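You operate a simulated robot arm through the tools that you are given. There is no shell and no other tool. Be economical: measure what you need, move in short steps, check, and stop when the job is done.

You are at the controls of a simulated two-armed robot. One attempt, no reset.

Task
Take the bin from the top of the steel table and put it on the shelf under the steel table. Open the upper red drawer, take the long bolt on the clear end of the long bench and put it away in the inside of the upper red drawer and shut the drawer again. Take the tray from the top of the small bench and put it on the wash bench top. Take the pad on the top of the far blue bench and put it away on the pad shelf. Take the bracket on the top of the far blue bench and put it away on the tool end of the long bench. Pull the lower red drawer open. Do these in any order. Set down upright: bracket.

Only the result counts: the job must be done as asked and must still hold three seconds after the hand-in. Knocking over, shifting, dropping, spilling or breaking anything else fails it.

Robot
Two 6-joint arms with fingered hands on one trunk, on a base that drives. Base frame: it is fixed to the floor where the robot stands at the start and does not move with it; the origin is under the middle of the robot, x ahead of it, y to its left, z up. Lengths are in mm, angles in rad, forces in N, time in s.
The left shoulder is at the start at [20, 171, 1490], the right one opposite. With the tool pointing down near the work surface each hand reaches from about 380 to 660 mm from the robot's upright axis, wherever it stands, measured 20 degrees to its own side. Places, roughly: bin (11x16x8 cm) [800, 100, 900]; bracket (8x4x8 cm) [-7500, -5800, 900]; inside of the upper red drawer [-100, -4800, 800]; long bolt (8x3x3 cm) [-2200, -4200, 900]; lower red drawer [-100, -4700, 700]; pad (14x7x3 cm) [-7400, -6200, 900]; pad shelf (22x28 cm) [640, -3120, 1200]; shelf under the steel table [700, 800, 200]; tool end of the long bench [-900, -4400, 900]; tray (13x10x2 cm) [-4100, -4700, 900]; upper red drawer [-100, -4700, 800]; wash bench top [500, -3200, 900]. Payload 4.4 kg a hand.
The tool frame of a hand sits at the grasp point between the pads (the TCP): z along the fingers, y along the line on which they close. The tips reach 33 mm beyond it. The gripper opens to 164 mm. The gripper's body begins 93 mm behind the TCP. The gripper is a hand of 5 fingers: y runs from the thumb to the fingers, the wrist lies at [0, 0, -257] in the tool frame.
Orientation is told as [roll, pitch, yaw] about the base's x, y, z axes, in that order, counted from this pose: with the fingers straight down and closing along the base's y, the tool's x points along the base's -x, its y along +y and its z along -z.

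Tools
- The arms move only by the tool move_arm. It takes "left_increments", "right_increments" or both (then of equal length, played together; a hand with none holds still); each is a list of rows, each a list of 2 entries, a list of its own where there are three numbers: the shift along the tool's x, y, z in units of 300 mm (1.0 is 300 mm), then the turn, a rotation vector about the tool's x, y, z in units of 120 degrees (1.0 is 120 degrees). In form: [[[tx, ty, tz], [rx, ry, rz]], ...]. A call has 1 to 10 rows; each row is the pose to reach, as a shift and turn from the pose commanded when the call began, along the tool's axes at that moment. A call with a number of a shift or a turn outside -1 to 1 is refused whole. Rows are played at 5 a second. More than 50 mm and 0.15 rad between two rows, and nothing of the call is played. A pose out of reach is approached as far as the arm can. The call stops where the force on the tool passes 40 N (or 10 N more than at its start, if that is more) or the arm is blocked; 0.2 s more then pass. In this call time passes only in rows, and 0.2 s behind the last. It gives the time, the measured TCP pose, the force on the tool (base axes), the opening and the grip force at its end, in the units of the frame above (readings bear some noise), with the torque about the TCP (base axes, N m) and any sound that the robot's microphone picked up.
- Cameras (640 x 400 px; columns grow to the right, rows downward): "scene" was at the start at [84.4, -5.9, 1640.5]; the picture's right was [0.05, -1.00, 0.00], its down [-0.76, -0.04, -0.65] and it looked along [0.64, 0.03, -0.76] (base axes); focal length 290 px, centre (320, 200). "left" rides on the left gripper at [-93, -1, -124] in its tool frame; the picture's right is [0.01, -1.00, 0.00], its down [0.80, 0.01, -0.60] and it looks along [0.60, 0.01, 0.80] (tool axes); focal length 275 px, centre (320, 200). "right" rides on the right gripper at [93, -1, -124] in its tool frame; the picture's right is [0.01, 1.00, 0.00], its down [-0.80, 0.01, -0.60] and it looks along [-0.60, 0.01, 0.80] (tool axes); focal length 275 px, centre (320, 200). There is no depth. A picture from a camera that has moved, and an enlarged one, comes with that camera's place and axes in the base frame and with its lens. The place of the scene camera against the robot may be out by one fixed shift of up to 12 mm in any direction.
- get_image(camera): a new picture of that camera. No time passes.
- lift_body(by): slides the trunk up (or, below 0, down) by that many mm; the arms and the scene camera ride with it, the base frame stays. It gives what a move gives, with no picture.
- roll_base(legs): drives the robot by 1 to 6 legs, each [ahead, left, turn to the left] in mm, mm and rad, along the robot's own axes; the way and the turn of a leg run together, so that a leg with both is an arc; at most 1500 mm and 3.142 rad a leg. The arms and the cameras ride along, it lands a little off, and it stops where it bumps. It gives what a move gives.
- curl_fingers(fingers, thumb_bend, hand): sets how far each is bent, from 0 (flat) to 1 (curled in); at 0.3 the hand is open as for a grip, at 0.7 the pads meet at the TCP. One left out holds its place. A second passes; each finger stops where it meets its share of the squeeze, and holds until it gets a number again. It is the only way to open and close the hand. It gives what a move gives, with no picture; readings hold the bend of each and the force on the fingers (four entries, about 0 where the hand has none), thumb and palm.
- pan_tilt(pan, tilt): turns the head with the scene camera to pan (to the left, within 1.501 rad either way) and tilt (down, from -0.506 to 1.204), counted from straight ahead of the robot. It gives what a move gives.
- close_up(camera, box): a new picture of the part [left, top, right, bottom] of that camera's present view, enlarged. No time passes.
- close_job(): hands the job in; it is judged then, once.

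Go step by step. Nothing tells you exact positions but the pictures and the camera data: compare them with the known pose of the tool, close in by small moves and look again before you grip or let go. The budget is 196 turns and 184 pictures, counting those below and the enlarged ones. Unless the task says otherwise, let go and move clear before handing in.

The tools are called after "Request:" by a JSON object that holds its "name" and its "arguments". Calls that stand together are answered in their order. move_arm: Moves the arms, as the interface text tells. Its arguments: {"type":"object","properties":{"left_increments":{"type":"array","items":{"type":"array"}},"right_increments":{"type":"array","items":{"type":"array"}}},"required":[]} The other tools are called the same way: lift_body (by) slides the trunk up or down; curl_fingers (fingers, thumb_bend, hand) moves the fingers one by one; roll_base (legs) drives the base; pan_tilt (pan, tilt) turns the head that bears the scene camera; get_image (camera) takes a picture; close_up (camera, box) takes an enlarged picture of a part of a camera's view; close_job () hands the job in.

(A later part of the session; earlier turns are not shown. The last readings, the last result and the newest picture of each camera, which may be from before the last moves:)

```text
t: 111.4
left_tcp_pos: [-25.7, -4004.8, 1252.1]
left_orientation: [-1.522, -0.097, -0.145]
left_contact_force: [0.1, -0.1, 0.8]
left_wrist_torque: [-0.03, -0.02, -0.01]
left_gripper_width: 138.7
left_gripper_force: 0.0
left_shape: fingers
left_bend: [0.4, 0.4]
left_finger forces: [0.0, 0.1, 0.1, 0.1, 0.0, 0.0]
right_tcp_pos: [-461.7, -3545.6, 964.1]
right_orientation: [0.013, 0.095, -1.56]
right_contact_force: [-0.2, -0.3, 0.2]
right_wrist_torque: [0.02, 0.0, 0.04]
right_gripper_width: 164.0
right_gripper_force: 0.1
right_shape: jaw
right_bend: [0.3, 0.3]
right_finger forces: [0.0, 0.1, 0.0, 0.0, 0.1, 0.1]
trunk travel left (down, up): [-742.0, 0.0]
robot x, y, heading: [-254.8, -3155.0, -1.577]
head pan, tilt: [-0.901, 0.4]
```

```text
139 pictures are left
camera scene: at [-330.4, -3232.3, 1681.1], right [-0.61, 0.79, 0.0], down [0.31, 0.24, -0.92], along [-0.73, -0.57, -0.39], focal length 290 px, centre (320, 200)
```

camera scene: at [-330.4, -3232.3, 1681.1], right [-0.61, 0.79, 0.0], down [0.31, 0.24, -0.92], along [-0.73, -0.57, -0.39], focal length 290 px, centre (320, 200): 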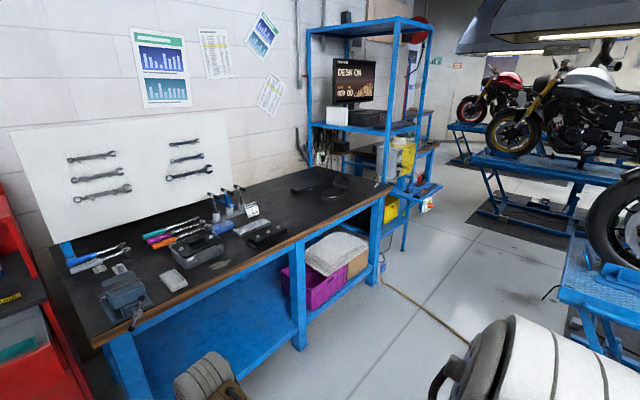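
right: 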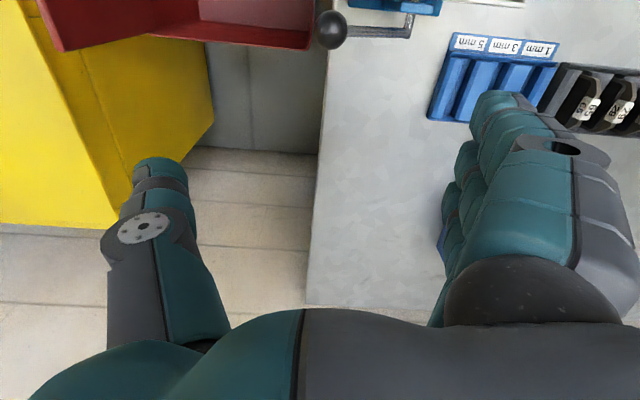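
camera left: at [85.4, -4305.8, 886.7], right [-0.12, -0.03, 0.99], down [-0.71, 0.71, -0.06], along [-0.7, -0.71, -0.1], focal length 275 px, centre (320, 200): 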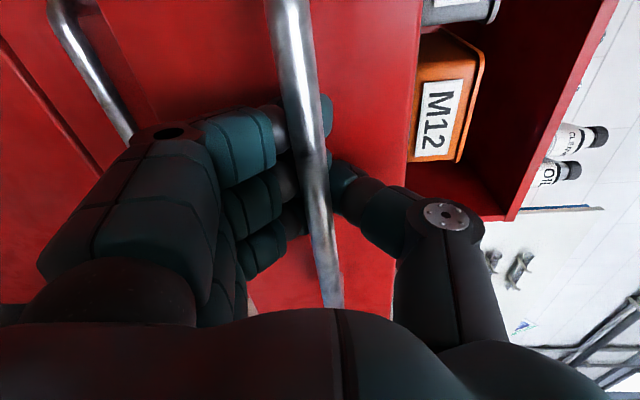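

The bolt should be near the bench's right front corner. I'll return the left hand to a tool-down pose, and drive right along the bench to look.

Request:
{"name": "move_arm", "arguments": {"left_increments": [[[0, 0, 0], [0, 0, 0.07]], [[0, 0, 0], [0, 0, 0.14]], [[0, 0, 0], [0, 0, 0.21]], [[0, 0, 0], [0, 0, 0.28]], [[0, 0, 0], [0, 0, 0.35]], [[0, 0, 0], [0, 0, 0.42]], [[0, 0, 0], [0, 0, 0.49]], [[0, 0, 0], [0, 0, 0.56]], [[0, 0, 0], [0, 0, 0.63]], [[0, 0, 0], [0, 0, 0.7]]]}}

Request:
{"name": "move_arm", "arguments": {"left_increments": [[[0.05, 0, -0.09], [0, 0.07, 0]], [[0.1, 0, -0.18], [0, 0.14, 0]], [[0.15, 0, -0.27], [0, 0.21, 0]], [[0.2, 0, -0.36], [0, 0.28, 0]], [[0.25, 0, -0.45], [0, 0.35, 0]], [[0.3, 0, -0.54], [0, 0.42, 0]], [[0.35, 0, -0.63], [0, 0.49, 0]], [[0.4, 0, -0.72], [0, 0.56, 0]], [[0.45, 0, -0.81], [0, 0.63, 0]], [[0.5, 0, -0.9], [0, 0.7, 0]]]}}

Request:
{"name": "roll_base", "arguments": {"legs": [[150, -1400, 0]]}}

Request:
{"name": "get_image", "arguments": {"camera": "scene"}}

```text
t: 113.6
left_tcp_pos: [-24.9, -4005.2, 1254.2]
left_orientation: [-0.098, -1.522, -1.614]
left_contact_force: [0.3, -0.2, 0.0]
left_wrist_torque: [0.01, 0.02, 0.01]
left_gripper_width: 138.7
left_gripper_force: 0.0
left_shape: fingers
left_bend: [0.4, 0.4]
left_finger forces: [0.0, 0.0, 0.1, 0.0, 0.0, 0.0]
right_tcp_pos: [-460.9, -3545.2, 963.2]
right_orientation: [0.014, 0.094, -1.563]
right_contact_force: [0.0, -0.1, -0.1]
right_wrist_torque: [0.03, 0.02, -0.04]
right_gripper_width: 164.2
right_gripper_force: 0.0
right_shape: jaw
right_bend: [0.3, 0.3]
right_finger forces: [0.0, 0.1, 0.0, 0.0, 0.1, 0.0]
trunk travel left (down, up): [-742.0, 0.0]
robot x, y, heading: [-254.1, -3154.3, -1.582]
head pan, tilt: [-0.901, 0.4]
```

```text
t: 115.8
left_tcp_pos: [14.0, -3736.0, 1110.1]
left_orientation: [-0.006, -0.056, -1.71]
left_contact_force: [-0.3, -0.6, -0.3]
left_wrist_torque: [0.03, 0.02, 0.0]
left_gripper_width: 138.8
left_gripper_force: 0.0
left_shape: fingers
left_bend: [0.4, 0.4]
left_finger forces: [0.0, 0.1, 0.1, 0.0, 0.1, 0.0]
left hand out of reach, approached as far as the arm can: row 10
right_tcp_pos: [-461.5, -3545.5, 963.4]
right_orientation: [0.015, 0.096, -1.562]
right_contact_force: [-0.2, 0.4, 0.0]
right_wrist_torque: [0.01, 0.03, 0.01]
right_gripper_width: 164.0
right_gripper_force: 0.0
right_shape: jaw
right_bend: [0.3, 0.3]
right_finger forces: [0.0, 0.1, 0.1, 0.1, 0.0, 0.0]
trunk travel left (down, up): [-742.0, 0.0]
robot x, y, heading: [-254.9, -3154.0, -1.58]
head pan, tilt: [-0.901, 0.4]
```

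```text
t: 122.8
left_tcp_pos: [-1397.2, -3868.7, 1110.7]
left_orientation: [-0.007, -0.059, -1.726]
left_contact_force: [0.4, -0.2, -0.3]
left_wrist_torque: [0.0, -0.03, 0.0]
left_gripper_width: 138.8
left_gripper_force: 0.2
left_shape: fingers
left_bend: [0.4, 0.4]
left_finger forces: [0.0, 0.1, 0.1, 0.0, 0.0, 0.0]
right_tcp_pos: [-1870.8, -3670.1, 962.6]
right_orientation: [0.014, 0.094, -1.574]
right_contact_force: [-0.6, 0.0, -0.8]
right_wrist_torque: [0.01, -0.03, 0.01]
right_gripper_width: 163.9
right_gripper_force: 0.1
right_shape: jaw
right_bend: [0.3, 0.3]
right_finger forces: [0.0, 0.0, 0.0, 0.0, 0.0, 0.0]
trunk travel left (down, up): [-742.0, 0.0]
robot x, y, heading: [-1657.1, -3284.0, -1.593]
head pan, tilt: [-0.901, 0.4]
```

```text
138 pictures are left
camera scene: at [-1735.4, -3359.9, 1681.1], right [-0.6, 0.8, 0.0], down [0.31, 0.23, -0.92], along [-0.74, -0.55, -0.39], focal length 290 px, centre (320, 200)
```

scene: 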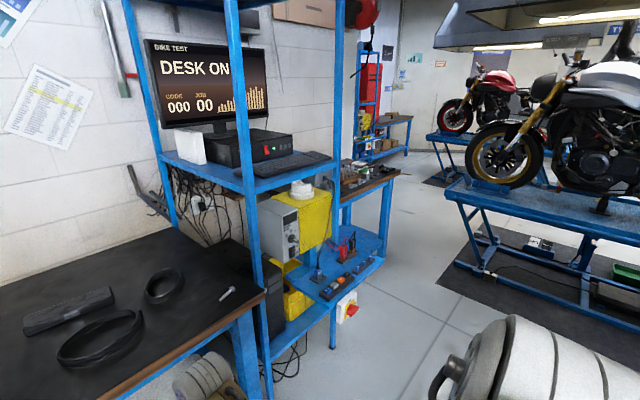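

The bolt lies along x near (−2247, −4192) on the bench top. I'll drive right and forward, and yaw the left hand 90° so it closes along y.

Request:
{"name": "roll_base", "arguments": {"legs": [[250, -810, 0.022]]}}

Request:
{"name": "move_arm", "arguments": {"left_increments": [[[0, 0, 0], [0, 0, 0.07]], [[0, 0, 0], [0, 0, 0.14]], [[0, 0, 0], [0, 0, 0.21]], [[0, 0, 0], [0, 0, 0.28]], [[0, 0, 0], [0, 0, 0.35]], [[0, 0, 0], [0, 0, 0.42]], [[0, 0, 0], [0, 0, 0.49]], [[0, 0, 0], [0, 0, 0.56]], [[0, 0, 0], [0, 0, 0.63]], [[0, 0, 0], [0, 0, 0.68]]]}}

Request:
{"name": "get_image", "arguments": {"camera": "left"}}

Request:
{"name": "pan_tilt", "arguments": {"pan": 0.0, "tilt": 0.8}}

Request:
{"name": "get_image", "arguments": {"camera": "scene"}}

```text
t: 127.4
left_tcp_pos: [-2220.4, -4108.9, 1110.7]
left_orientation: [-0.006, -0.058, -1.715]
left_contact_force: [0.5, -0.2, -0.1]
left_wrist_torque: [0.01, 0.0, -0.01]
left_gripper_width: 138.5
left_gripper_force: 0.0
left_shape: fingers
left_bend: [0.4, 0.4]
left_finger forces: [0.0, 0.0, 0.0, 0.0, 0.0, 0.0]
right_tcp_pos: [-2695.9, -3915.8, 963.8]
right_orientation: [0.014, 0.093, -1.564]
right_contact_force: [0.7, 0.2, -0.4]
right_wrist_torque: [0.04, 0.01, -0.01]
right_gripper_width: 163.9
right_gripper_force: 0.1
right_shape: jaw
right_bend: [0.3, 0.3]
right_finger forces: [0.0, 0.1, 0.0, 0.1, 0.0, 0.0]
trunk travel left (down, up): [-742.0, 0.0]
robot x, y, heading: [-2489.2, -3523.8, -1.584]
head pan, tilt: [-0.901, 0.4]
```

```text
t: 129.6
left_tcp_pos: [-2220.4, -4108.6, 1111.3]
left_orientation: [0.056, -0.016, 3.142]
left_contact_force: [0.3, -0.4, -0.1]
left_wrist_torque: [-0.02, 0.02, 0.01]
left_gripper_width: 138.9
left_gripper_force: 0.1
left_shape: fingers
left_bend: [0.4, 0.4]
left_finger forces: [0.1, 0.1, 0.1, 0.0, 0.0, 0.0]
right_tcp_pos: [-2693.9, -3916.1, 964.9]
right_orientation: [0.014, 0.095, -1.564]
right_contact_force: [0.2, 0.7, -0.4]
right_wrist_torque: [0.0, -0.02, -0.03]
right_gripper_width: 163.8
right_gripper_force: 0.2
right_shape: jaw
right_bend: [0.3, 0.3]
right_finger forces: [0.0, 0.1, 0.0, 0.1, 0.0, 0.1]
trunk travel left (down, up): [-742.0, 0.0]
robot x, y, heading: [-2484.0, -3527.7, -1.586]
head pan, tilt: [-0.901, 0.4]
```

```text
137 pictures are left
camera left: at [-2309.8, -4099.3, 1235.2], right [0.01, 1.0, -0.06], down [0.81, 0.02, 0.59], along [0.59, -0.05, -0.81], focal length 275 px, centre (320, 200)
```

left: 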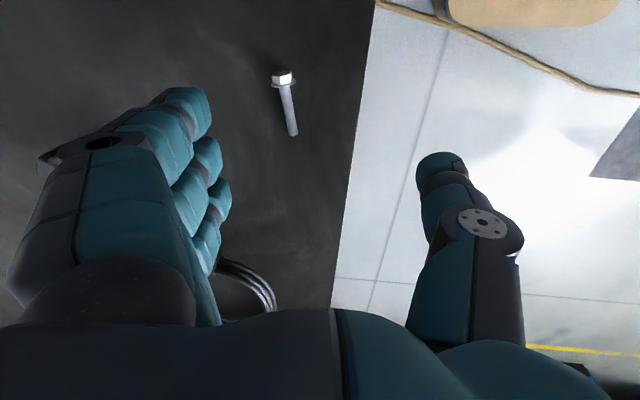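

```text
t: 130.8
left_tcp_pos: [-2220.5, -4107.7, 1111.4]
left_orientation: [0.058, -0.017, -3.139]
left_contact_force: [0.0, -0.4, 0.2]
left_wrist_torque: [0.02, 0.01, -0.02]
left_gripper_width: 138.7
left_gripper_force: 0.1
left_shape: fingers
left_bend: [0.4, 0.4]
left_finger forces: [0.0, 0.1, 0.0, 0.0, 0.1, 0.0]
right_tcp_pos: [-2694.7, -3916.0, 962.6]
right_orientation: [0.014, 0.094, -1.563]
right_contact_force: [0.5, 0.0, -0.1]
right_wrist_torque: [0.03, -0.01, -0.03]
right_gripper_width: 163.9
right_gripper_force: 0.0
right_shape: jaw
right_bend: [0.3, 0.3]
right_finger forces: [0.0, 0.1, 0.0, 0.0, 0.1, 0.0]
trunk travel left (down, up): [-742.0, 0.0]
robot x, y, heading: [-2488.4, -3527.3, -1.585]
head pan, tilt: [0.0, 0.799]
```

```text
136 pictures are left
camera scene: at [-2491.1, -3627.3, 1646.1], right [-1.0, 0.01, 0.0], down [0.01, 0.72, -0.7], along [-0.01, -0.7, -0.72], focal length 290 px, centre (320, 200)
```

scene: 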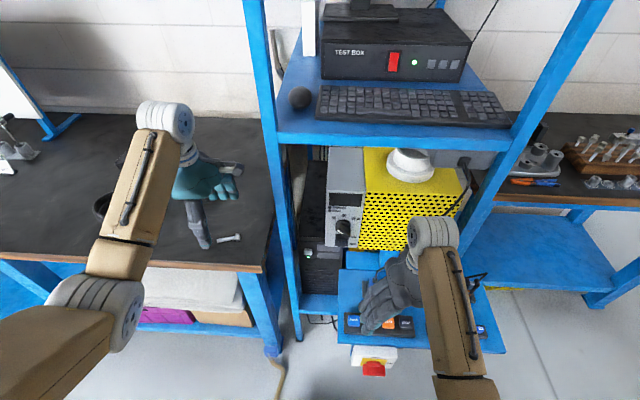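

The hand now closes along y, and the bolt shows in the wrist view at about (−2200, −4158), tilted 0.13 rad. I'll move over it and descend part-way.

Request:
{"name": "move_arm", "arguments": {"left_increments": [[[0.02, 0.055, 0.12], [-0.009, 0, -0.021]], [[0.044, 0.11, 0.24], [-0.018, 0, -0.042]], [[0.067, 0.167, 0.37], [-0.027, 0, -0.064]]]}}

Request:
{"name": "get_image", "arguments": {"camera": "left"}}

```text
t: 131.6
left_tcp_pos: [-2200.2, -4163.8, 1002.8]
left_orientation: [0.111, -0.028, -3.006]
left_contact_force: [0.2, -0.1, 0.5]
left_wrist_torque: [0.02, 0.0, 0.04]
left_gripper_width: 138.9
left_gripper_force: 0.0
left_shape: fingers
left_bend: [0.4, 0.4]
left_finger forces: [0.0, 0.0, 0.0, 0.0, 0.0, 0.0]
right_tcp_pos: [-2694.6, -3917.1, 963.5]
right_orientation: [0.013, 0.094, -1.563]
right_contact_force: [0.2, 0.7, -0.1]
right_wrist_torque: [0.02, -0.01, 0.0]
right_gripper_width: 164.1
right_gripper_force: 0.0
right_shape: jaw
right_bend: [0.3, 0.3]
right_finger forces: [0.0, 0.0, 0.0, 0.0, 0.0, 0.1]
trunk travel left (down, up): [-742.0, 0.0]
robot x, y, heading: [-2489.7, -3529.3, -1.58]
head pan, tilt: [0.0, 0.799]
```

```text
135 pictures are left
camera left: at [-2290.6, -4161.1, 1126.2], right [-0.13, 0.99, -0.11], down [0.8, 0.17, 0.57], along [0.58, -0.02, -0.81], focal length 275 px, centre (320, 200)
```

left: 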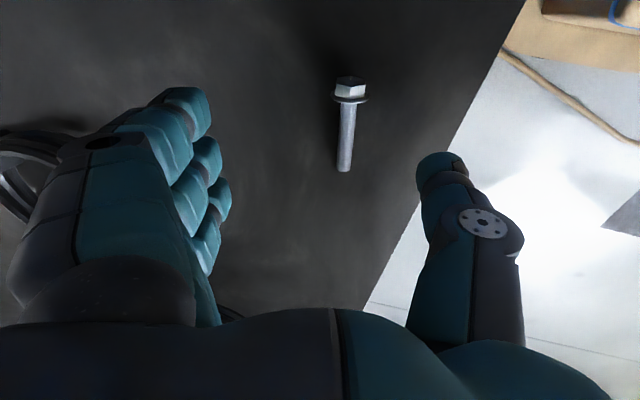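

The roll went the wrong way, so I'll correct it, centre on the bolt, narrow the hand and descend to z≈925.

Request:
{"name": "curl_fingers", "arguments": {"hand": "left", "fingers": 0.53, "thumb_bend": 0.55}}

Request:
{"name": "move_arm", "arguments": {"left_increments": [[[-0.015, -0.015, 0.09], [0.026, 0, 0]], [[-0.025, -0.03, 0.18], [0.053, 0, 0]], [[-0.03, -0.033, 0.26], [0.053, 0, 0]]]}}

Request:
{"name": "get_image", "arguments": {"camera": "left"}}

```text
t: 132.6
left_tcp_pos: [-2201.0, -4162.0, 1002.9]
left_orientation: [0.111, -0.028, -3.006]
left_contact_force: [0.2, 1.0, 0.6]
left_wrist_torque: [0.02, 0.0, -0.01]
left_gripper_width: 85.5
left_gripper_force: 0.1
left_shape: fingers
left_bend: [0.53, 0.55]
left_finger forces: [0.1, 0.1, 0.0, 0.0, 0.0, 0.0]
right_tcp_pos: [-2695.3, -3915.6, 963.4]
right_orientation: [0.014, 0.095, -1.566]
right_contact_force: [-0.3, 0.5, -0.5]
right_wrist_torque: [0.03, -0.02, 0.0]
right_gripper_width: 163.8
right_gripper_force: 0.0
right_shape: jaw
right_bend: [0.3, 0.3]
right_finger forces: [0.0, 0.0, 0.1, 0.0, 0.1, 0.0]
trunk travel left (down, up): [-742.0, 0.0]
robot x, y, heading: [-2486.0, -3525.8, -1.584]
head pan, tilt: [0.0, 0.799]
```

```text
t: 133.2
left_tcp_pos: [-2208.9, -4171.9, 963.0]
left_orientation: [0.028, -0.021, -3.009]
left_contact_force: [-1.0, 1.7, 19.1]
left_wrist_torque: [1.28, 0.06, 0.08]
left_gripper_width: 87.0
left_gripper_force: 10.0
left_shape: fingers
left_bend: [0.53, 0.55]
left_finger forces: [0.1, 0.1, 0.0, 0.0, 20.1, 0.1]
right_tcp_pos: [-2694.9, -3916.0, 963.7]
right_orientation: [0.015, 0.091, -1.565]
right_contact_force: [-0.4, -0.7, 0.2]
right_wrist_torque: [0.03, -0.01, 0.01]
right_gripper_width: 164.0
right_gripper_force: 0.1
right_shape: jaw
right_bend: [0.3, 0.3]
right_finger forces: [0.0, 0.0, 0.0, 0.1, 0.1, 0.0]
trunk travel left (down, up): [-742.0, 0.0]
robot x, y, heading: [-2486.3, -3525.8, -1.583]
head pan, tilt: [0.0, 0.799]
stopped in row 3 (left hand): the force on the tool passed its limit at 58 N (the readings are from after the stop); the commanded pose is now the measured one
```

```text
134 pictures are left
camera left: at [-2298.1, -4178.8, 1088.7], right [-0.12, 0.99, -0.03], down [0.8, 0.11, 0.58], along [0.58, 0.05, -0.81], focal length 275 px, centre (320, 200)
```

left: 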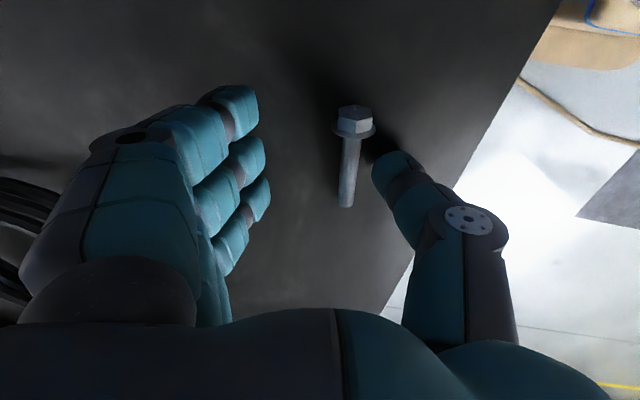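

The thumb touched the bench at TCP z 963, so the top is near 930 and the bolt centre is near (−2225, −4156, 943). I'll lift slightly, recentre and settle just above contact.

Request:
{"name": "move_arm", "arguments": {"left_increments": [[[0, 0, -0.04], [0, 0, 0]], [[-0.02, -0.03, -0.04], [0, 0, 0]], [[-0.04, -0.056, -0.04], [0, 0, 0]], [[-0.04, -0.056, -0.01], [0, 0, 0]]]}}

Request:
{"name": "get_image", "arguments": {"camera": "left"}}

```text
t: 134.2
left_tcp_pos: [-2221.4, -4155.4, 964.6]
left_orientation: [0.027, -0.018, -3.009]
left_contact_force: [1.1, 0.4, 3.3]
left_wrist_torque: [0.18, -0.04, -0.02]
left_gripper_width: 85.0
left_gripper_force: 1.8
left_shape: fingers
left_bend: [0.53, 0.55]
left_finger forces: [0.0, 0.0, 0.0, 0.0, 3.6, 0.0]
right_tcp_pos: [-2694.0, -3916.7, 963.6]
right_orientation: [0.014, 0.096, -1.566]
right_contact_force: [-0.2, 0.4, 0.5]
right_wrist_torque: [0.0, -0.01, -0.03]
right_gripper_width: 163.9
right_gripper_force: 0.0
right_shape: jaw
right_bend: [0.3, 0.3]
right_finger forces: [0.0, 0.0, 0.0, 0.0, 0.1, 0.0]
trunk travel left (down, up): [-742.0, 0.0]
robot x, y, heading: [-2487.4, -3526.7, -1.584]
head pan, tilt: [0.0, 0.799]
```

```text
133 pictures are left
camera left: at [-2310.7, -4163.2, 1088.9], right [-0.12, 0.99, -0.03], down [0.8, 0.11, 0.58], along [0.58, 0.05, -0.81], focal length 275 px, centre (320, 200)
```

left: 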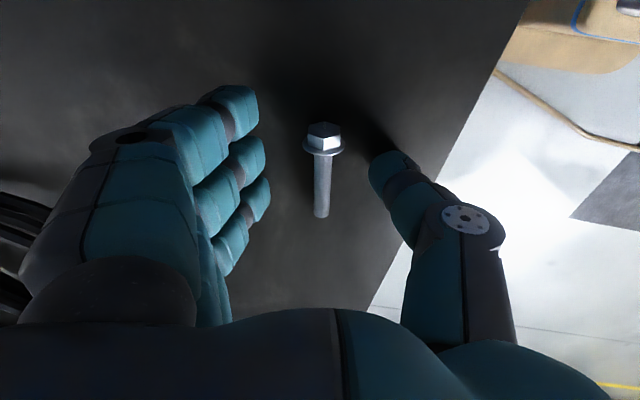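

The bolt is centred between thumb and fingers, so I'll close.

Request:
{"name": "curl_fingers", "arguments": {"hand": "left", "fingers": 0.75, "thumb_bend": 0.75}}

Request:
{"name": "get_image", "arguments": {"camera": "left"}}

```text
t: 135.2
left_tcp_pos: [-2222.3, -4155.4, 962.0]
left_orientation: [0.025, -0.022, -3.008]
left_contact_force: [1.0, -0.6, 3.1]
left_wrist_torque: [-0.01, -0.02, -0.01]
left_gripper_width: 30.2
left_gripper_force: 0.0
left_shape: fingers
left_bend: [0.74, 0.73]
left_finger forces: [0.0, 0.0, 0.1, 0.1, 0.0, 0.2]
right_tcp_pos: [-2695.0, -3915.8, 964.1]
right_orientation: [0.014, 0.094, -1.565]
right_contact_force: [0.6, 1.2, 0.0]
right_wrist_torque: [-0.02, 0.03, -0.01]
right_gripper_width: 164.0
right_gripper_force: 0.1
right_shape: jaw
right_bend: [0.3, 0.3]
right_finger forces: [0.0, 0.0, 0.1, 0.0, 0.0, 0.0]
trunk travel left (down, up): [-742.0, 0.0]
robot x, y, heading: [-2484.9, -3526.3, -1.582]
head pan, tilt: [0.0, 0.799]
```

```text
132 pictures are left
camera left: at [-2310.8, -4163.0, 1088.3], right [-0.12, 0.99, -0.02], down [0.8, 0.11, 0.58], along [0.58, 0.05, -0.81], focal length 275 px, centre (320, 200)
```

left: 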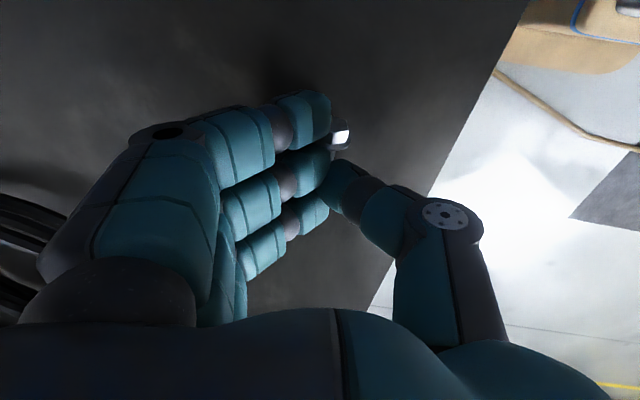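

The grip force reads zero, so I'll close further.

Request:
{"name": "curl_fingers", "arguments": {"hand": "left", "fingers": 0.95, "thumb_bend": 0.95}}

Request:
{"name": "get_image", "arguments": {"camera": "left"}}

```text
t: 136.2
left_tcp_pos: [-2221.2, -4154.3, 963.2]
left_orientation: [0.025, -0.02, -3.008]
left_contact_force: [0.1, -0.3, 0.1]
left_wrist_torque: [0.02, 0.01, -0.02]
left_gripper_width: 30.2
left_gripper_force: 0.1
left_shape: fingers
left_bend: [0.76, 0.88]
left_finger forces: [0.0, 0.0, 0.0, 0.1, 0.0, 0.0]
right_tcp_pos: [-2693.8, -3916.9, 964.1]
right_orientation: [0.014, 0.095, -1.564]
right_contact_force: [0.7, -0.8, -0.2]
right_wrist_torque: [0.01, 0.0, 0.01]
right_gripper_width: 164.0
right_gripper_force: 0.1
right_shape: jaw
right_bend: [0.3, 0.3]
right_finger forces: [0.0, 0.0, 0.0, 0.1, 0.0, 0.1]
trunk travel left (down, up): [-742.0, 0.0]
robot x, y, heading: [-2485.4, -3525.6, -1.585]
head pan, tilt: [0.0, 0.799]
```

```text
131 pictures are left
camera left: at [-2310.9, -4163.1, 1088.1], right [-0.12, 0.99, -0.02], down [0.8, 0.11, 0.58], along [0.58, 0.05, -0.81], focal length 275 px, centre (320, 200)
```

left: 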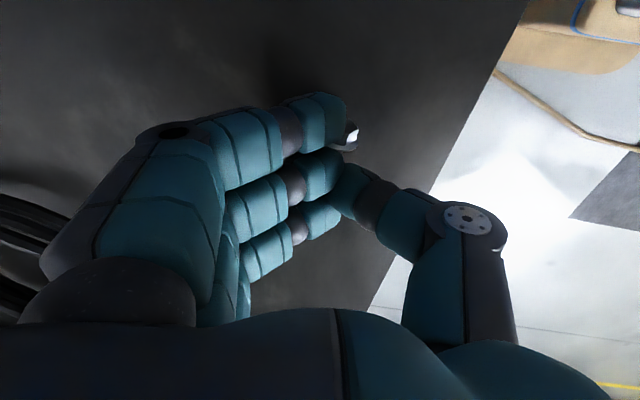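

The curled tips pass above the bolt, so it isn't gripped. I'll open, rise a bit and look.

Request:
{"name": "curl_fingers", "arguments": {"hand": "left", "fingers": 0.6, "thumb_bend": 0.6}}

Request:
{"name": "move_arm", "arguments": {"left_increments": [[[0, 0, -0.04], [0, 0, 0]], [[0, 0, -0.08], [0, 0, 0]]]}}

Request:
{"name": "get_image", "arguments": {"camera": "left"}}

```text
t: 137.2
left_tcp_pos: [-2221.6, -4155.8, 962.4]
left_orientation: [0.023, -0.022, -3.009]
left_contact_force: [-0.8, -0.7, 0.4]
left_wrist_torque: [0.01, 0.04, 0.0]
left_gripper_width: 62.0
left_gripper_force: 0.4
left_shape: fingers
left_bend: [0.6, 0.6]
left_finger forces: [0.4, 0.0, 0.0, 0.0, 0.1, 0.0]
right_tcp_pos: [-2695.0, -3916.4, 963.6]
right_orientation: [0.014, 0.094, -1.563]
right_contact_force: [-0.8, 0.2, -0.8]
right_wrist_torque: [0.01, 0.01, 0.01]
right_gripper_width: 163.8
right_gripper_force: 0.1
right_shape: jaw
right_bend: [0.3, 0.3]
right_finger forces: [0.1, 0.0, 0.0, 0.0, 0.0, 0.0]
trunk travel left (down, up): [-742.0, 0.0]
robot x, y, heading: [-2484.6, -3526.8, -1.582]
head pan, tilt: [0.0, 0.799]
```

```text
t: 137.8
left_tcp_pos: [-2222.9, -4154.3, 986.9]
left_orientation: [0.021, -0.02, -3.01]
left_contact_force: [-0.6, 0.2, 0.4]
left_wrist_torque: [-0.03, -0.01, 0.03]
left_gripper_width: 61.8
left_gripper_force: 0.0
left_shape: fingers
left_bend: [0.6, 0.6]
left_finger forces: [0.0, 0.0, 0.1, 0.1, 0.0, 0.0]
right_tcp_pos: [-2693.4, -3917.0, 963.8]
right_orientation: [0.016, 0.094, -1.563]
right_contact_force: [-0.3, 0.9, 0.6]
right_wrist_torque: [0.01, -0.02, 0.01]
right_gripper_width: 164.1
right_gripper_force: 0.0
right_shape: jaw
right_bend: [0.3, 0.3]
right_finger forces: [0.0, 0.0, 0.0, 0.0, 0.0, 0.0]
trunk travel left (down, up): [-742.0, 0.0]
robot x, y, heading: [-2485.6, -3527.9, -1.586]
head pan, tilt: [0.0, 0.799]
```

```text
130 pictures are left
camera left: at [-2311.0, -4162.1, 1111.3], right [-0.12, 0.99, -0.02], down [0.81, 0.11, 0.58], along [0.58, 0.05, -0.81], focal length 275 px, centre (320, 200)
```

left: 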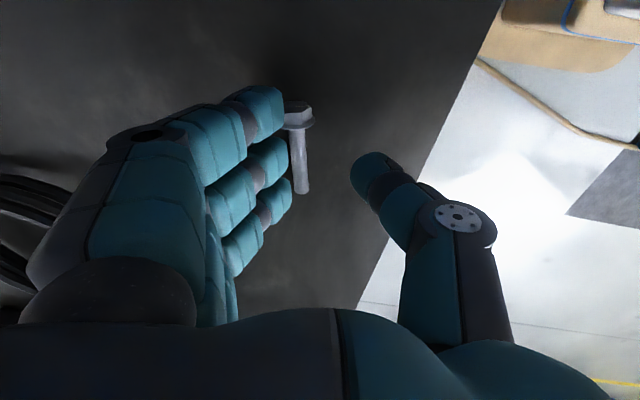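

The bolt shifted about 14 mm toward the fingers. I'll recentre with the hand narrowed and go down deeper until contact.

Request:
{"name": "move_arm", "arguments": {"left_increments": [[[-0.012, 0.022, 0], [0, 0, 0]], [[-0.023, 0.044, 0], [0, 0, 0]], [[-0.023, 0.044, 0.05], [0, 0, 0]], [[-0.023, 0.044, 0.08], [0, 0, 0]], [[-0.023, 0.044, 0.09], [0, 0, 0]], [[-0.023, 0.044, 0.1], [0, 0, 0]], [[-0.023, 0.044, 0.11], [0, 0, 0]], [[-0.023, 0.044, 0.12], [0, 0, 0]]]}}

Request:
{"name": "get_image", "arguments": {"camera": "left"}}

```text
t: 139.5
left_tcp_pos: [-2226.7, -4174.6, 963.0]
left_orientation: [0.035, -0.019, -3.011]
left_contact_force: [0.0, 4.4, 24.5]
left_wrist_torque: [1.3, -0.06, 0.0]
left_gripper_width: 65.4
left_gripper_force: 12.1
left_shape: fingers
left_bend: [0.6, 0.6]
left_finger forces: [0.0, 0.0, 0.1, 0.0, 24.0, 0.0]
right_tcp_pos: [-2694.8, -3916.3, 963.4]
right_orientation: [0.015, 0.093, -1.563]
right_contact_force: [0.0, -0.6, -0.1]
right_wrist_torque: [0.05, 0.03, -0.01]
right_gripper_width: 164.0
right_gripper_force: 0.1
right_shape: jaw
right_bend: [0.3, 0.3]
right_finger forces: [0.0, 0.1, 0.0, 0.0, 0.1, 0.0]
trunk travel left (down, up): [-742.0, 0.0]
robot x, y, heading: [-2489.1, -3529.8, -1.584]
head pan, tilt: [0.0, 0.799]
stopped in row 8 (left hand): the force on the tool passed its limit at 43 N (the readings are from after the stop); the commanded pose is now the measured one
```

```text
129 pictures are left
camera left: at [-2315.9, -4180.0, 1087.6], right [-0.12, 0.99, -0.03], down [0.8, 0.12, 0.58], along [0.58, 0.04, -0.81], focal length 275 px, centre (320, 200)
```

left: 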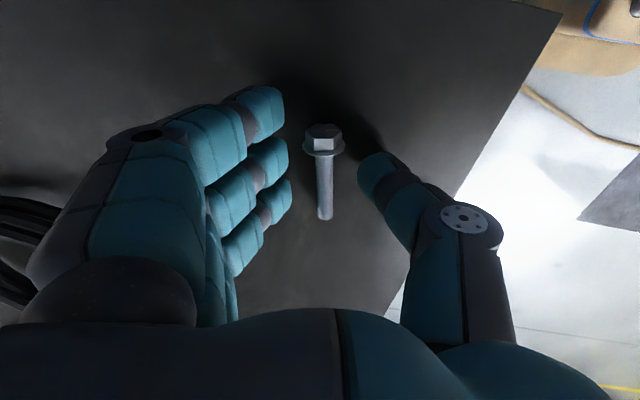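

The thumb tip reaches the bench first, and the pads need to be about 15 mm lower to catch the bolt. I'll curl the thumb further (which raises its tip) and try again.

Request:
{"name": "move_arm", "arguments": {"left_increments": [[[0, 0, -0.05], [0, 0, 0]], [[0, 0, -0.1], [0, 0, 0]]]}}

Request:
{"name": "curl_fingers", "arguments": {"hand": "left", "fingers": 0.63, "thumb_bend": 0.72}}

Request:
{"name": "get_image", "arguments": {"camera": "left"}}

```text
t: 140.1
left_tcp_pos: [-2227.0, -4169.9, 988.7]
left_orientation: [0.029, -0.02, -3.01]
left_contact_force: [0.6, 0.5, -0.5]
left_wrist_torque: [0.0, 0.01, -0.01]
left_gripper_width: 62.8
left_gripper_force: 0.0
left_shape: fingers
left_bend: [0.6, 0.6]
left_finger forces: [0.0, 0.0, 0.0, 0.0, 0.0, 0.0]
right_tcp_pos: [-2694.4, -3915.4, 962.5]
right_orientation: [0.013, 0.094, -1.563]
right_contact_force: [-0.6, -0.4, 0.1]
right_wrist_torque: [-0.03, -0.02, 0.01]
right_gripper_width: 164.1
right_gripper_force: 0.0
right_shape: jaw
right_bend: [0.3, 0.3]
right_finger forces: [0.1, 0.0, 0.1, 0.1, 0.0, 0.0]
trunk travel left (down, up): [-742.0, 0.0]
robot x, y, heading: [-2488.6, -3529.3, -1.583]
head pan, tilt: [0.0, 0.799]
```

```text
t: 141.1
left_tcp_pos: [-2225.3, -4170.1, 988.5]
left_orientation: [0.03, -0.02, -3.008]
left_contact_force: [-0.5, -0.4, 0.3]
left_wrist_torque: [0.0, 0.01, 0.03]
left_gripper_width: 42.0
left_gripper_force: 0.0
left_shape: fingers
left_bend: [0.63, 0.72]
left_finger forces: [0.0, 0.0, 0.1, 0.0, 0.0, 0.0]
right_tcp_pos: [-2694.6, -3916.9, 963.9]
right_orientation: [0.014, 0.093, -1.562]
right_contact_force: [0.2, 0.1, -0.5]
right_wrist_torque: [-0.01, 0.02, -0.01]
right_gripper_width: 163.9
right_gripper_force: 0.0
right_shape: jaw
right_bend: [0.3, 0.3]
right_finger forces: [0.0, 0.0, 0.0, 0.1, 0.1, 0.1]
trunk travel left (down, up): [-742.0, 0.0]
robot x, y, heading: [-2484.5, -3528.2, -1.58]
head pan, tilt: [0.0, 0.799]
```

```text
128 pictures are left
camera left: at [-2315.2, -4177.5, 1113.3], right [-0.12, 0.99, -0.03], down [0.8, 0.12, 0.58], along [0.58, 0.05, -0.81], focal length 275 px, centre (320, 200)
```

left: 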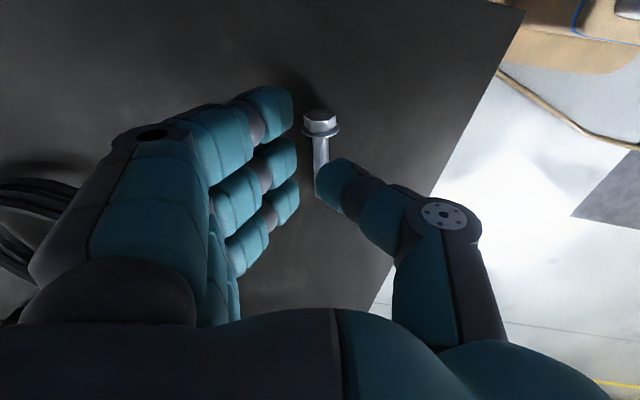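

I'll shift 10 mm toward the thumb side, then descend slowly to about z 950.

Request:
{"name": "move_arm", "arguments": {"left_increments": [[[0, -0.02, 0], [0, 0, 0]], [[0, -0.037, 0.02], [0, 0, 0]], [[0, -0.037, 0.06], [0, 0, 0]], [[0, -0.037, 0.085], [0, 0, 0]], [[0, -0.037, 0.1], [0, 0, 0]], [[0, -0.037, 0.11], [0, 0, 0]], [[0, -0.037, 0.12], [0, 0, 0]], [[0, -0.037, 0.13], [0, 0, 0]], [[0, -0.037, 0.14], [0, 0, 0]]]}}

Request:
{"name": "get_image", "arguments": {"camera": "left"}}

```text
t: 143.0
left_tcp_pos: [-2228.4, -4166.7, 958.6]
left_orientation: [0.047, -0.016, -3.01]
left_contact_force: [-0.1, 8.6, 18.0]
left_wrist_torque: [-0.03, -0.82, 0.35]
left_gripper_width: 38.8
left_gripper_force: 10.4
left_shape: fingers
left_bend: [0.65, 0.72]
left_finger forces: [0.0, 0.1, 0.7, 18.1, 1.2, 0.0]
right_tcp_pos: [-2693.6, -3915.9, 963.8]
right_orientation: [0.012, 0.092, -1.562]
right_contact_force: [0.5, -0.3, 0.8]
right_wrist_torque: [0.04, -0.03, 0.02]
right_gripper_width: 164.1
right_gripper_force: 0.0
right_shape: jaw
right_bend: [0.3, 0.3]
right_finger forces: [0.0, 0.1, 0.0, 0.0, 0.0, 0.0]
trunk travel left (down, up): [-742.0, 0.0]
robot x, y, heading: [-2483.3, -3527.4, -1.579]
head pan, tilt: [0.0, 0.799]
stopped in row 9 (left hand): the force on the tool passed its limit at 43 N (the readings are from after the stop); the commanded pose is now the measured one
```

```text
127 pictures are left
camera left: at [-2317.5, -4171.9, 1081.9], right [-0.12, 0.99, -0.05], down [0.8, 0.12, 0.59], along [0.59, 0.03, -0.81], focal length 275 px, centre (320, 200)
```

left: 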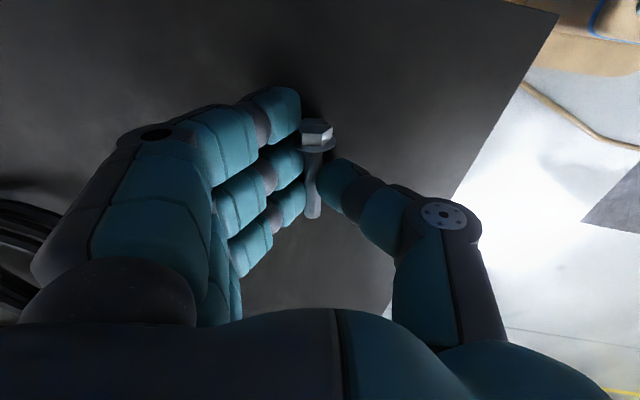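

The bolt shaft is now between the thumb and fingers. I'll close.

Request:
{"name": "curl_fingers", "arguments": {"hand": "left", "fingers": 0.8, "thumb_bend": 0.85}}

Request:
{"name": "get_image", "arguments": {"camera": "left"}}

```text
t: 144.0
left_tcp_pos: [-2226.6, -4167.0, 954.8]
left_orientation: [0.043, -0.018, -3.011]
left_contact_force: [0.4, -2.9, 10.6]
left_wrist_torque: [-0.14, 0.1, -0.01]
left_gripper_width: 35.4
left_gripper_force: 27.7
left_shape: fingers
left_bend: [0.72, 0.77]
left_finger forces: [1.5, 16.6, 13.7, 0.3, 23.7, 0.0]
right_tcp_pos: [-2694.8, -3916.0, 963.7]
right_orientation: [0.013, 0.094, -1.563]
right_contact_force: [-1.2, -0.8, -0.6]
right_wrist_torque: [0.01, -0.03, 0.01]
right_gripper_width: 164.0
right_gripper_force: 0.0
right_shape: jaw
right_bend: [0.3, 0.3]
right_finger forces: [0.0, 0.1, 0.0, 0.0, 0.0, 0.0]
trunk travel left (down, up): [-742.0, 0.0]
robot x, y, heading: [-2484.4, -3522.6, -1.582]
head pan, tilt: [0.0, 0.799]
```

```text
126 pictures are left
camera left: at [-2317.1, -4171.2, 1079.6], right [-0.12, 0.99, -0.04], down [0.8, 0.12, 0.59], along [0.59, 0.03, -0.81], focal length 275 px, centre (320, 200)
```

left: 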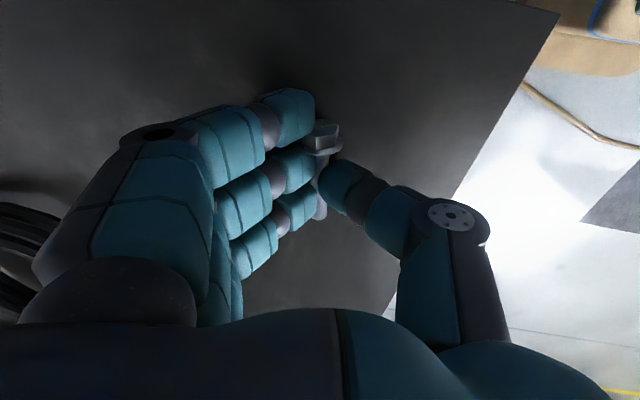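

The grip reads 27.7 N on the bolt. I'll lift 130 mm and check.

Request:
{"name": "move_arm", "arguments": {"left_increments": [[[0, 0, -0.08], [0, 0, 0]], [[0, 0, -0.2], [0, 0, 0]], [[0, 0, -0.32], [0, 0, 0]], [[0, 0, -0.43], [0, 0, 0]]]}}

Request:
{"name": "get_image", "arguments": {"camera": "left"}}

Request:
{"name": "get_image", "arguments": {"camera": "scene"}}

```text
t: 145.0
left_tcp_pos: [-2227.2, -4161.6, 1085.4]
left_orientation: [0.041, -0.018, -3.011]
left_contact_force: [0.0, 0.3, -0.6]
left_wrist_torque: [-0.05, -0.02, 0.0]
left_gripper_width: 35.1
left_gripper_force: 22.8
left_shape: fingers
left_bend: [0.72, 0.77]
left_finger forces: [1.5, 11.8, 10.6, 0.1, 20.3, 0.1]
right_tcp_pos: [-2694.1, -3915.8, 965.4]
right_orientation: [0.015, 0.095, -1.563]
right_contact_force: [0.0, -1.0, -0.3]
right_wrist_torque: [0.0, 0.02, 0.03]
right_gripper_width: 164.0
right_gripper_force: 0.2
right_shape: jaw
right_bend: [0.3, 0.3]
right_finger forces: [0.0, 0.0, 0.0, 0.1, 0.1, 0.0]
trunk travel left (down, up): [-742.0, 0.0]
robot x, y, heading: [-2489.1, -3525.1, -1.585]
head pan, tilt: [0.0, 0.799]
```

```text
125 pictures are left
camera left: at [-2316.8, -4166.8, 1210.5], right [-0.12, 0.99, -0.04], down [0.8, 0.12, 0.59], along [0.59, 0.04, -0.81], focal length 275 px, centre (320, 200)
```

left: 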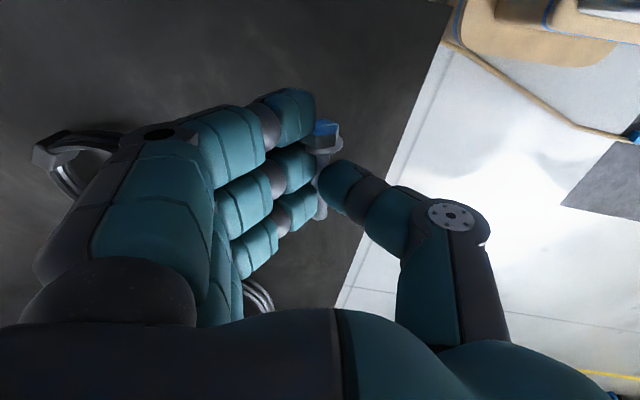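

```text
124 pictures are left
camera scene: at [-2491.0, -3627.0, 1646.1], right [-1.0, 0.01, 0.0], down [0.01, 0.72, -0.7], along [-0.01, -0.7, -0.72], focal length 290 px, centre (320, 200)
```

scene: 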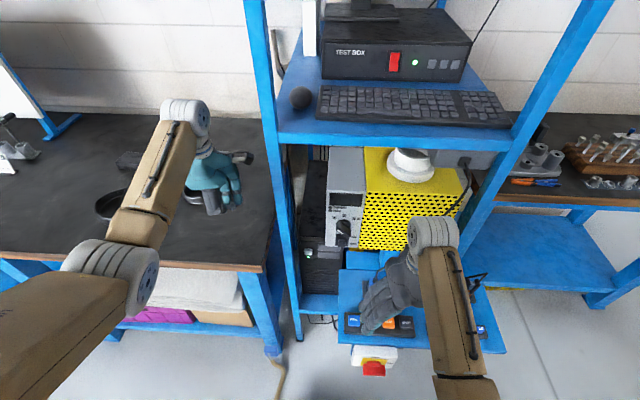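

The bolt is in hand. I'll raise the right hand clear of the vise height, back up, and drive left to the drawer.

Request:
{"name": "move_arm", "arguments": {"right_increments": [[[0, 0, -0.15], [0, -0.01, 0]], [[0, 0, -0.3], [0, -0.02, 0]], [[0, 0, -0.45], [0, -0.03, 0]], [[0, 0, -0.6], [0, -0.045, 0]], [[0, 0, -0.75], [0, -0.045, 0]]]}}

Request:
{"name": "roll_base", "arguments": {"legs": [[-350, 0, 0.012], [0, 1400, 0], [0, 790, 0]]}}

Request:
{"name": "get_image", "arguments": {"camera": "scene"}}

```text
t: 146.2
left_tcp_pos: [-2225.9, -4162.4, 1084.9]
left_orientation: [0.043, -0.017, -3.009]
left_contact_force: [0.6, -0.2, 0.0]
left_wrist_torque: [0.02, 0.01, 0.03]
left_gripper_width: 35.0
left_gripper_force: 22.5
left_shape: fingers
left_bend: [0.72, 0.77]
left_finger forces: [1.5, 11.8, 10.7, 0.1, 20.2, 0.1]
right_tcp_pos: [-2678.2, -3935.2, 1008.6]
right_orientation: [-0.031, -0.014, -1.567]
right_contact_force: [0.5, -0.3, -0.5]
right_wrist_torque: [-0.02, -0.01, 0.01]
right_gripper_width: 163.9
right_gripper_force: 0.2
right_shape: jaw
right_bend: [0.3, 0.3]
right_finger forces: [0.0, 0.1, 0.0, 0.1, 0.1, 0.0]
right hand out of reach, approached as far as the arm can: row 1, 2, 3, 4, 5
trunk travel left (down, up): [-742.0, 0.0]
robot x, y, heading: [-2482.9, -3527.3, -1.584]
head pan, tilt: [0.0, 0.799]
```

```text
t: 158.8
left_tcp_pos: [-62.7, -3830.9, 1085.3]
left_orientation: [0.044, -0.016, -2.999]
left_contact_force: [1.0, -0.8, -1.3]
left_wrist_torque: [0.05, 0.0, -0.02]
left_gripper_width: 35.3
left_gripper_force: 21.8
left_shape: fingers
left_bend: [0.72, 0.77]
left_finger forces: [1.5, 11.7, 10.5, 0.0, 20.1, 0.1]
right_tcp_pos: [-517.9, -3604.5, 1004.4]
right_orientation: [-0.032, -0.004, -1.559]
right_contact_force: [-0.1, 0.3, -0.8]
right_wrist_torque: [-0.01, 0.01, -0.02]
right_gripper_width: 164.0
right_gripper_force: 0.1
right_shape: jaw
right_bend: [0.3, 0.3]
right_finger forces: [0.0, 0.0, 0.0, 0.1, 0.0, 0.0]
trunk travel left (down, up): [-742.0, 0.0]
robot x, y, heading: [-330.6, -3201.0, -1.574]
head pan, tilt: [0.0, 0.799]
```

```text
123 pictures are left
camera scene: at [-332.7, -3299.1, 1646.0], right [-1.0, 0.0, 0.0], down [0.0, 0.72, -0.7], along [0.0, -0.7, -0.72], focal length 290 px, centre (320, 200)
```

scene: 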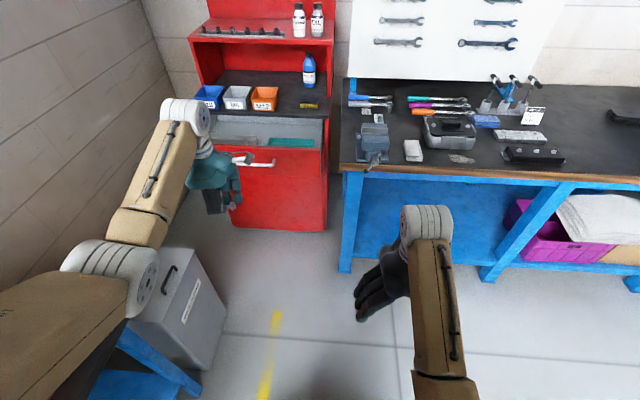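

The right hand would come near the vise, so I'll stand further left (x −160) and look into the drawer.

Request:
{"name": "roll_base", "arguments": {"legs": [[0, 170, 0], [330, 0, 0]]}}

Request:
{"name": "get_image", "arguments": {"camera": "scene"}}

Request:
{"name": "get_image", "arguments": {"camera": "left"}}

```text
t: 162.0
left_tcp_pos: [98.6, -4161.4, 1084.3]
left_orientation: [0.041, -0.017, -3.005]
left_contact_force: [0.0, -0.6, -0.6]
left_wrist_torque: [0.0, -0.04, 0.01]
left_gripper_width: 35.3
left_gripper_force: 22.6
left_shape: fingers
left_bend: [0.72, 0.77]
left_finger forces: [1.5, 11.8, 10.5, 0.1, 20.1, 0.0]
right_tcp_pos: [-355.5, -3932.7, 1003.9]
right_orientation: [-0.03, -0.003, -1.563]
right_contact_force: [0.4, -0.1, -0.4]
right_wrist_torque: [0.02, -0.01, -0.01]
right_gripper_width: 164.3
right_gripper_force: 0.0
right_shape: jaw
right_bend: [0.3, 0.3]
right_finger forces: [0.0, 0.0, 0.1, 0.0, 0.0, 0.1]
trunk travel left (down, up): [-742.0, 0.0]
robot x, y, heading: [-162.7, -3529.3, -1.578]
head pan, tilt: [0.0, 0.799]
```

```text
122 pictures are left
camera scene: at [-168.4, -3628.4, 1646.0], right [-1.0, 0.01, 0.0], down [0.01, 0.72, -0.7], along [-0.01, -0.7, -0.72], focal length 290 px, centre (320, 200)
```

scene: 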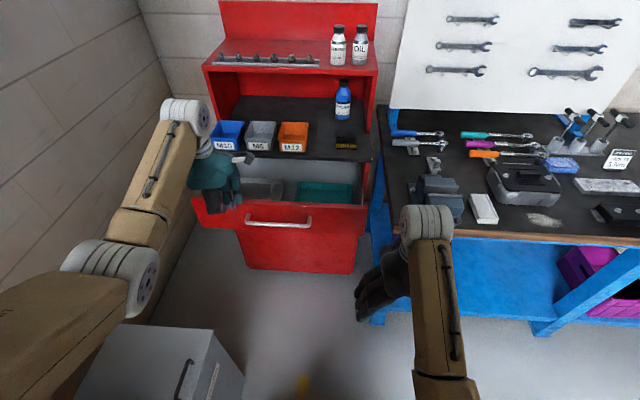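

```text
121 pictures are left
camera left: at [8.7, -4167.1, 1209.8], right [-0.12, 0.99, -0.04], down [0.8, 0.13, 0.59], along [0.59, 0.04, -0.81], focal length 275 px, centre (320, 200)
```

left: 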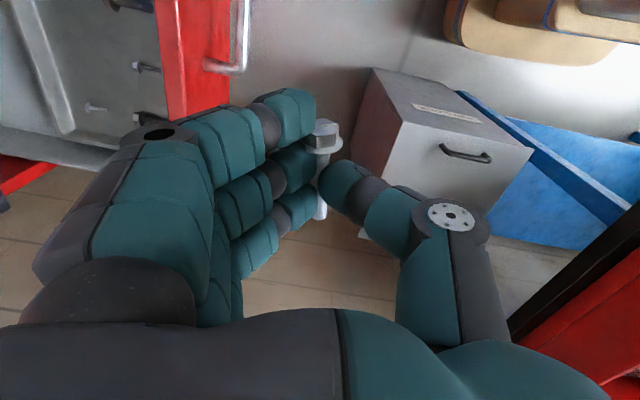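

The left part of the drawer has free floor near x 20, y −4430. I'll shift the hand right 110 mm and roll in.

Request:
{"name": "move_arm", "arguments": {"left_increments": [[[-0.1, 0.0, 0], [0, 0, 0]], [[-0.2, 0.0, 0], [0, 0, 0]], [[-0.29, 0, 0], [0, 0, 0]]]}}

Request:
{"name": "roll_base", "arguments": {"legs": [[230, 25, 0.007]]}}

Request:
{"name": "get_image", "arguments": {"camera": "scene"}}

Request:
{"name": "get_image", "arguments": {"camera": "left"}}

```text
t: 162.8
left_tcp_pos: [11.8, -4170.8, 1087.4]
left_orientation: [0.043, -0.015, -3.005]
left_contact_force: [0.6, -0.5, -1.4]
left_wrist_torque: [-0.01, -0.04, -0.01]
left_gripper_width: 35.2
left_gripper_force: 21.8
left_shape: fingers
left_bend: [0.72, 0.77]
left_finger forces: [1.5, 11.7, 10.5, 0.1, 20.1, 0.0]
right_tcp_pos: [-356.5, -3932.2, 1004.9]
right_orientation: [-0.031, -0.003, -1.562]
right_contact_force: [1.0, 0.4, 1.0]
right_wrist_torque: [-0.02, 0.0, 0.04]
right_gripper_width: 163.8
right_gripper_force: 0.0
right_shape: jaw
right_bend: [0.3, 0.3]
right_finger forces: [0.0, 0.0, 0.0, 0.0, 0.0, 0.0]
trunk travel left (down, up): [-742.0, 0.0]
robot x, y, heading: [-162.0, -3530.5, -1.577]
head pan, tilt: [0.0, 0.799]
```

```text
t: 164.5
left_tcp_pos: [44.8, -4399.8, 1085.9]
left_orientation: [0.042, -0.018, -2.993]
left_contact_force: [0.7, -0.5, -1.9]
left_wrist_torque: [0.04, -0.02, 0.01]
left_gripper_width: 34.9
left_gripper_force: 22.3
left_shape: fingers
left_bend: [0.72, 0.77]
left_finger forces: [1.5, 11.7, 10.5, 0.0, 20.2, 0.1]
right_tcp_pos: [-325.3, -4164.3, 1003.9]
right_orientation: [-0.033, -0.003, -1.552]
right_contact_force: [0.4, 0.2, 0.0]
right_wrist_torque: [0.03, 0.05, 0.02]
right_gripper_width: 164.0
right_gripper_force: 0.0
right_shape: jaw
right_bend: [0.3, 0.3]
right_finger forces: [0.0, 0.1, 0.0, 0.1, 0.0, 0.1]
trunk travel left (down, up): [-742.0, 0.0]
robot x, y, heading: [-137.6, -3756.7, -1.568]
head pan, tilt: [0.0, 0.799]
```

```text
120 pictures are left
camera scene: at [-142.1, -3857.7, 1646.0], right [-1.0, -0.01, 0.0], down [0.0, 0.72, -0.7], along [0.0, -0.7, -0.72], focal length 290 px, centre (320, 200)
```

scene: 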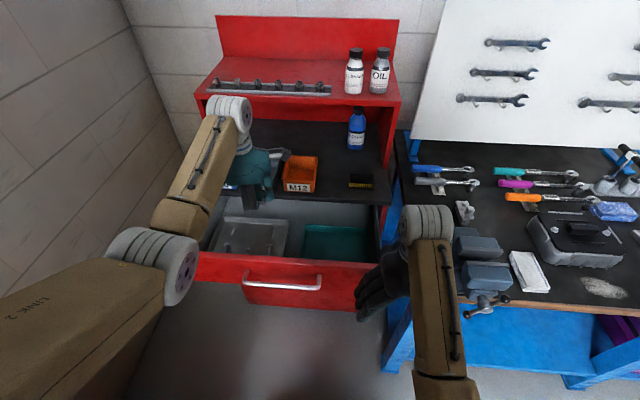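

```text
119 pictures are left
camera left: at [-44.0, -4407.0, 1210.9], right [-0.14, 0.99, -0.04], down [0.8, 0.14, 0.59], along [0.59, 0.05, -0.81], focal length 275 px, centre (320, 200)
```

left: 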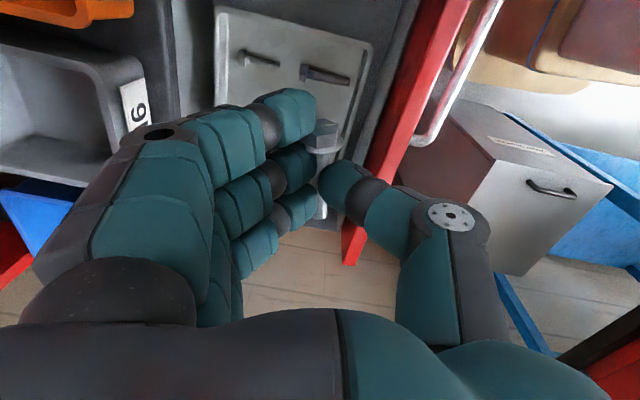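

I'll take an enlarged look at the drawer's contents.

Request:
{"name": "close_up", "arguments": {"camera": "scene", "box": [180, 170, 400, 310]}}

Request:
{"name": "close_up", "arguments": {"camera": "left", "box": [180, 0, 500, 200]}}

```text
2.86 times, centred on (290, 240) of scene
camera zoom: at [-142.1, -3857.7, 1646.0], right [-1.0, -0.01, 0.0], down [0.0, 0.72, -0.7], along [0.0, -0.7, -0.72], focal length 828 px, centre (406, 86)
```

zoom: 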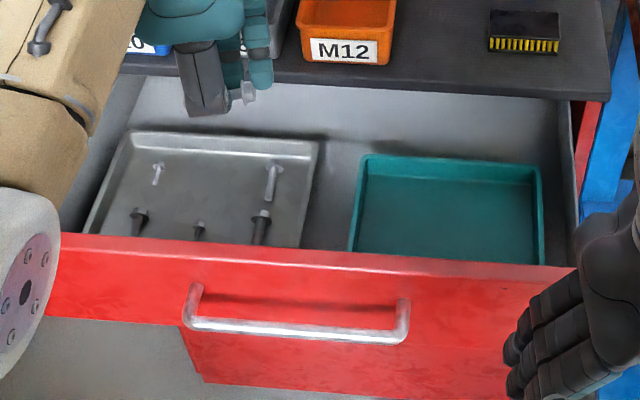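

```text
2.00 times, centred on (340, 100) of left
camera zoom: at [-44.0, -4407.0, 1210.9], right [-0.14, 0.99, -0.04], down [0.8, 0.14, 0.59], along [0.59, 0.05, -0.81], focal length 551 px, centre (280, 400)
```

zoom: 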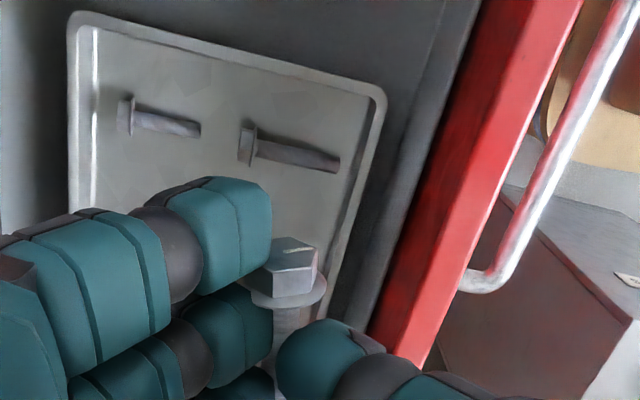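

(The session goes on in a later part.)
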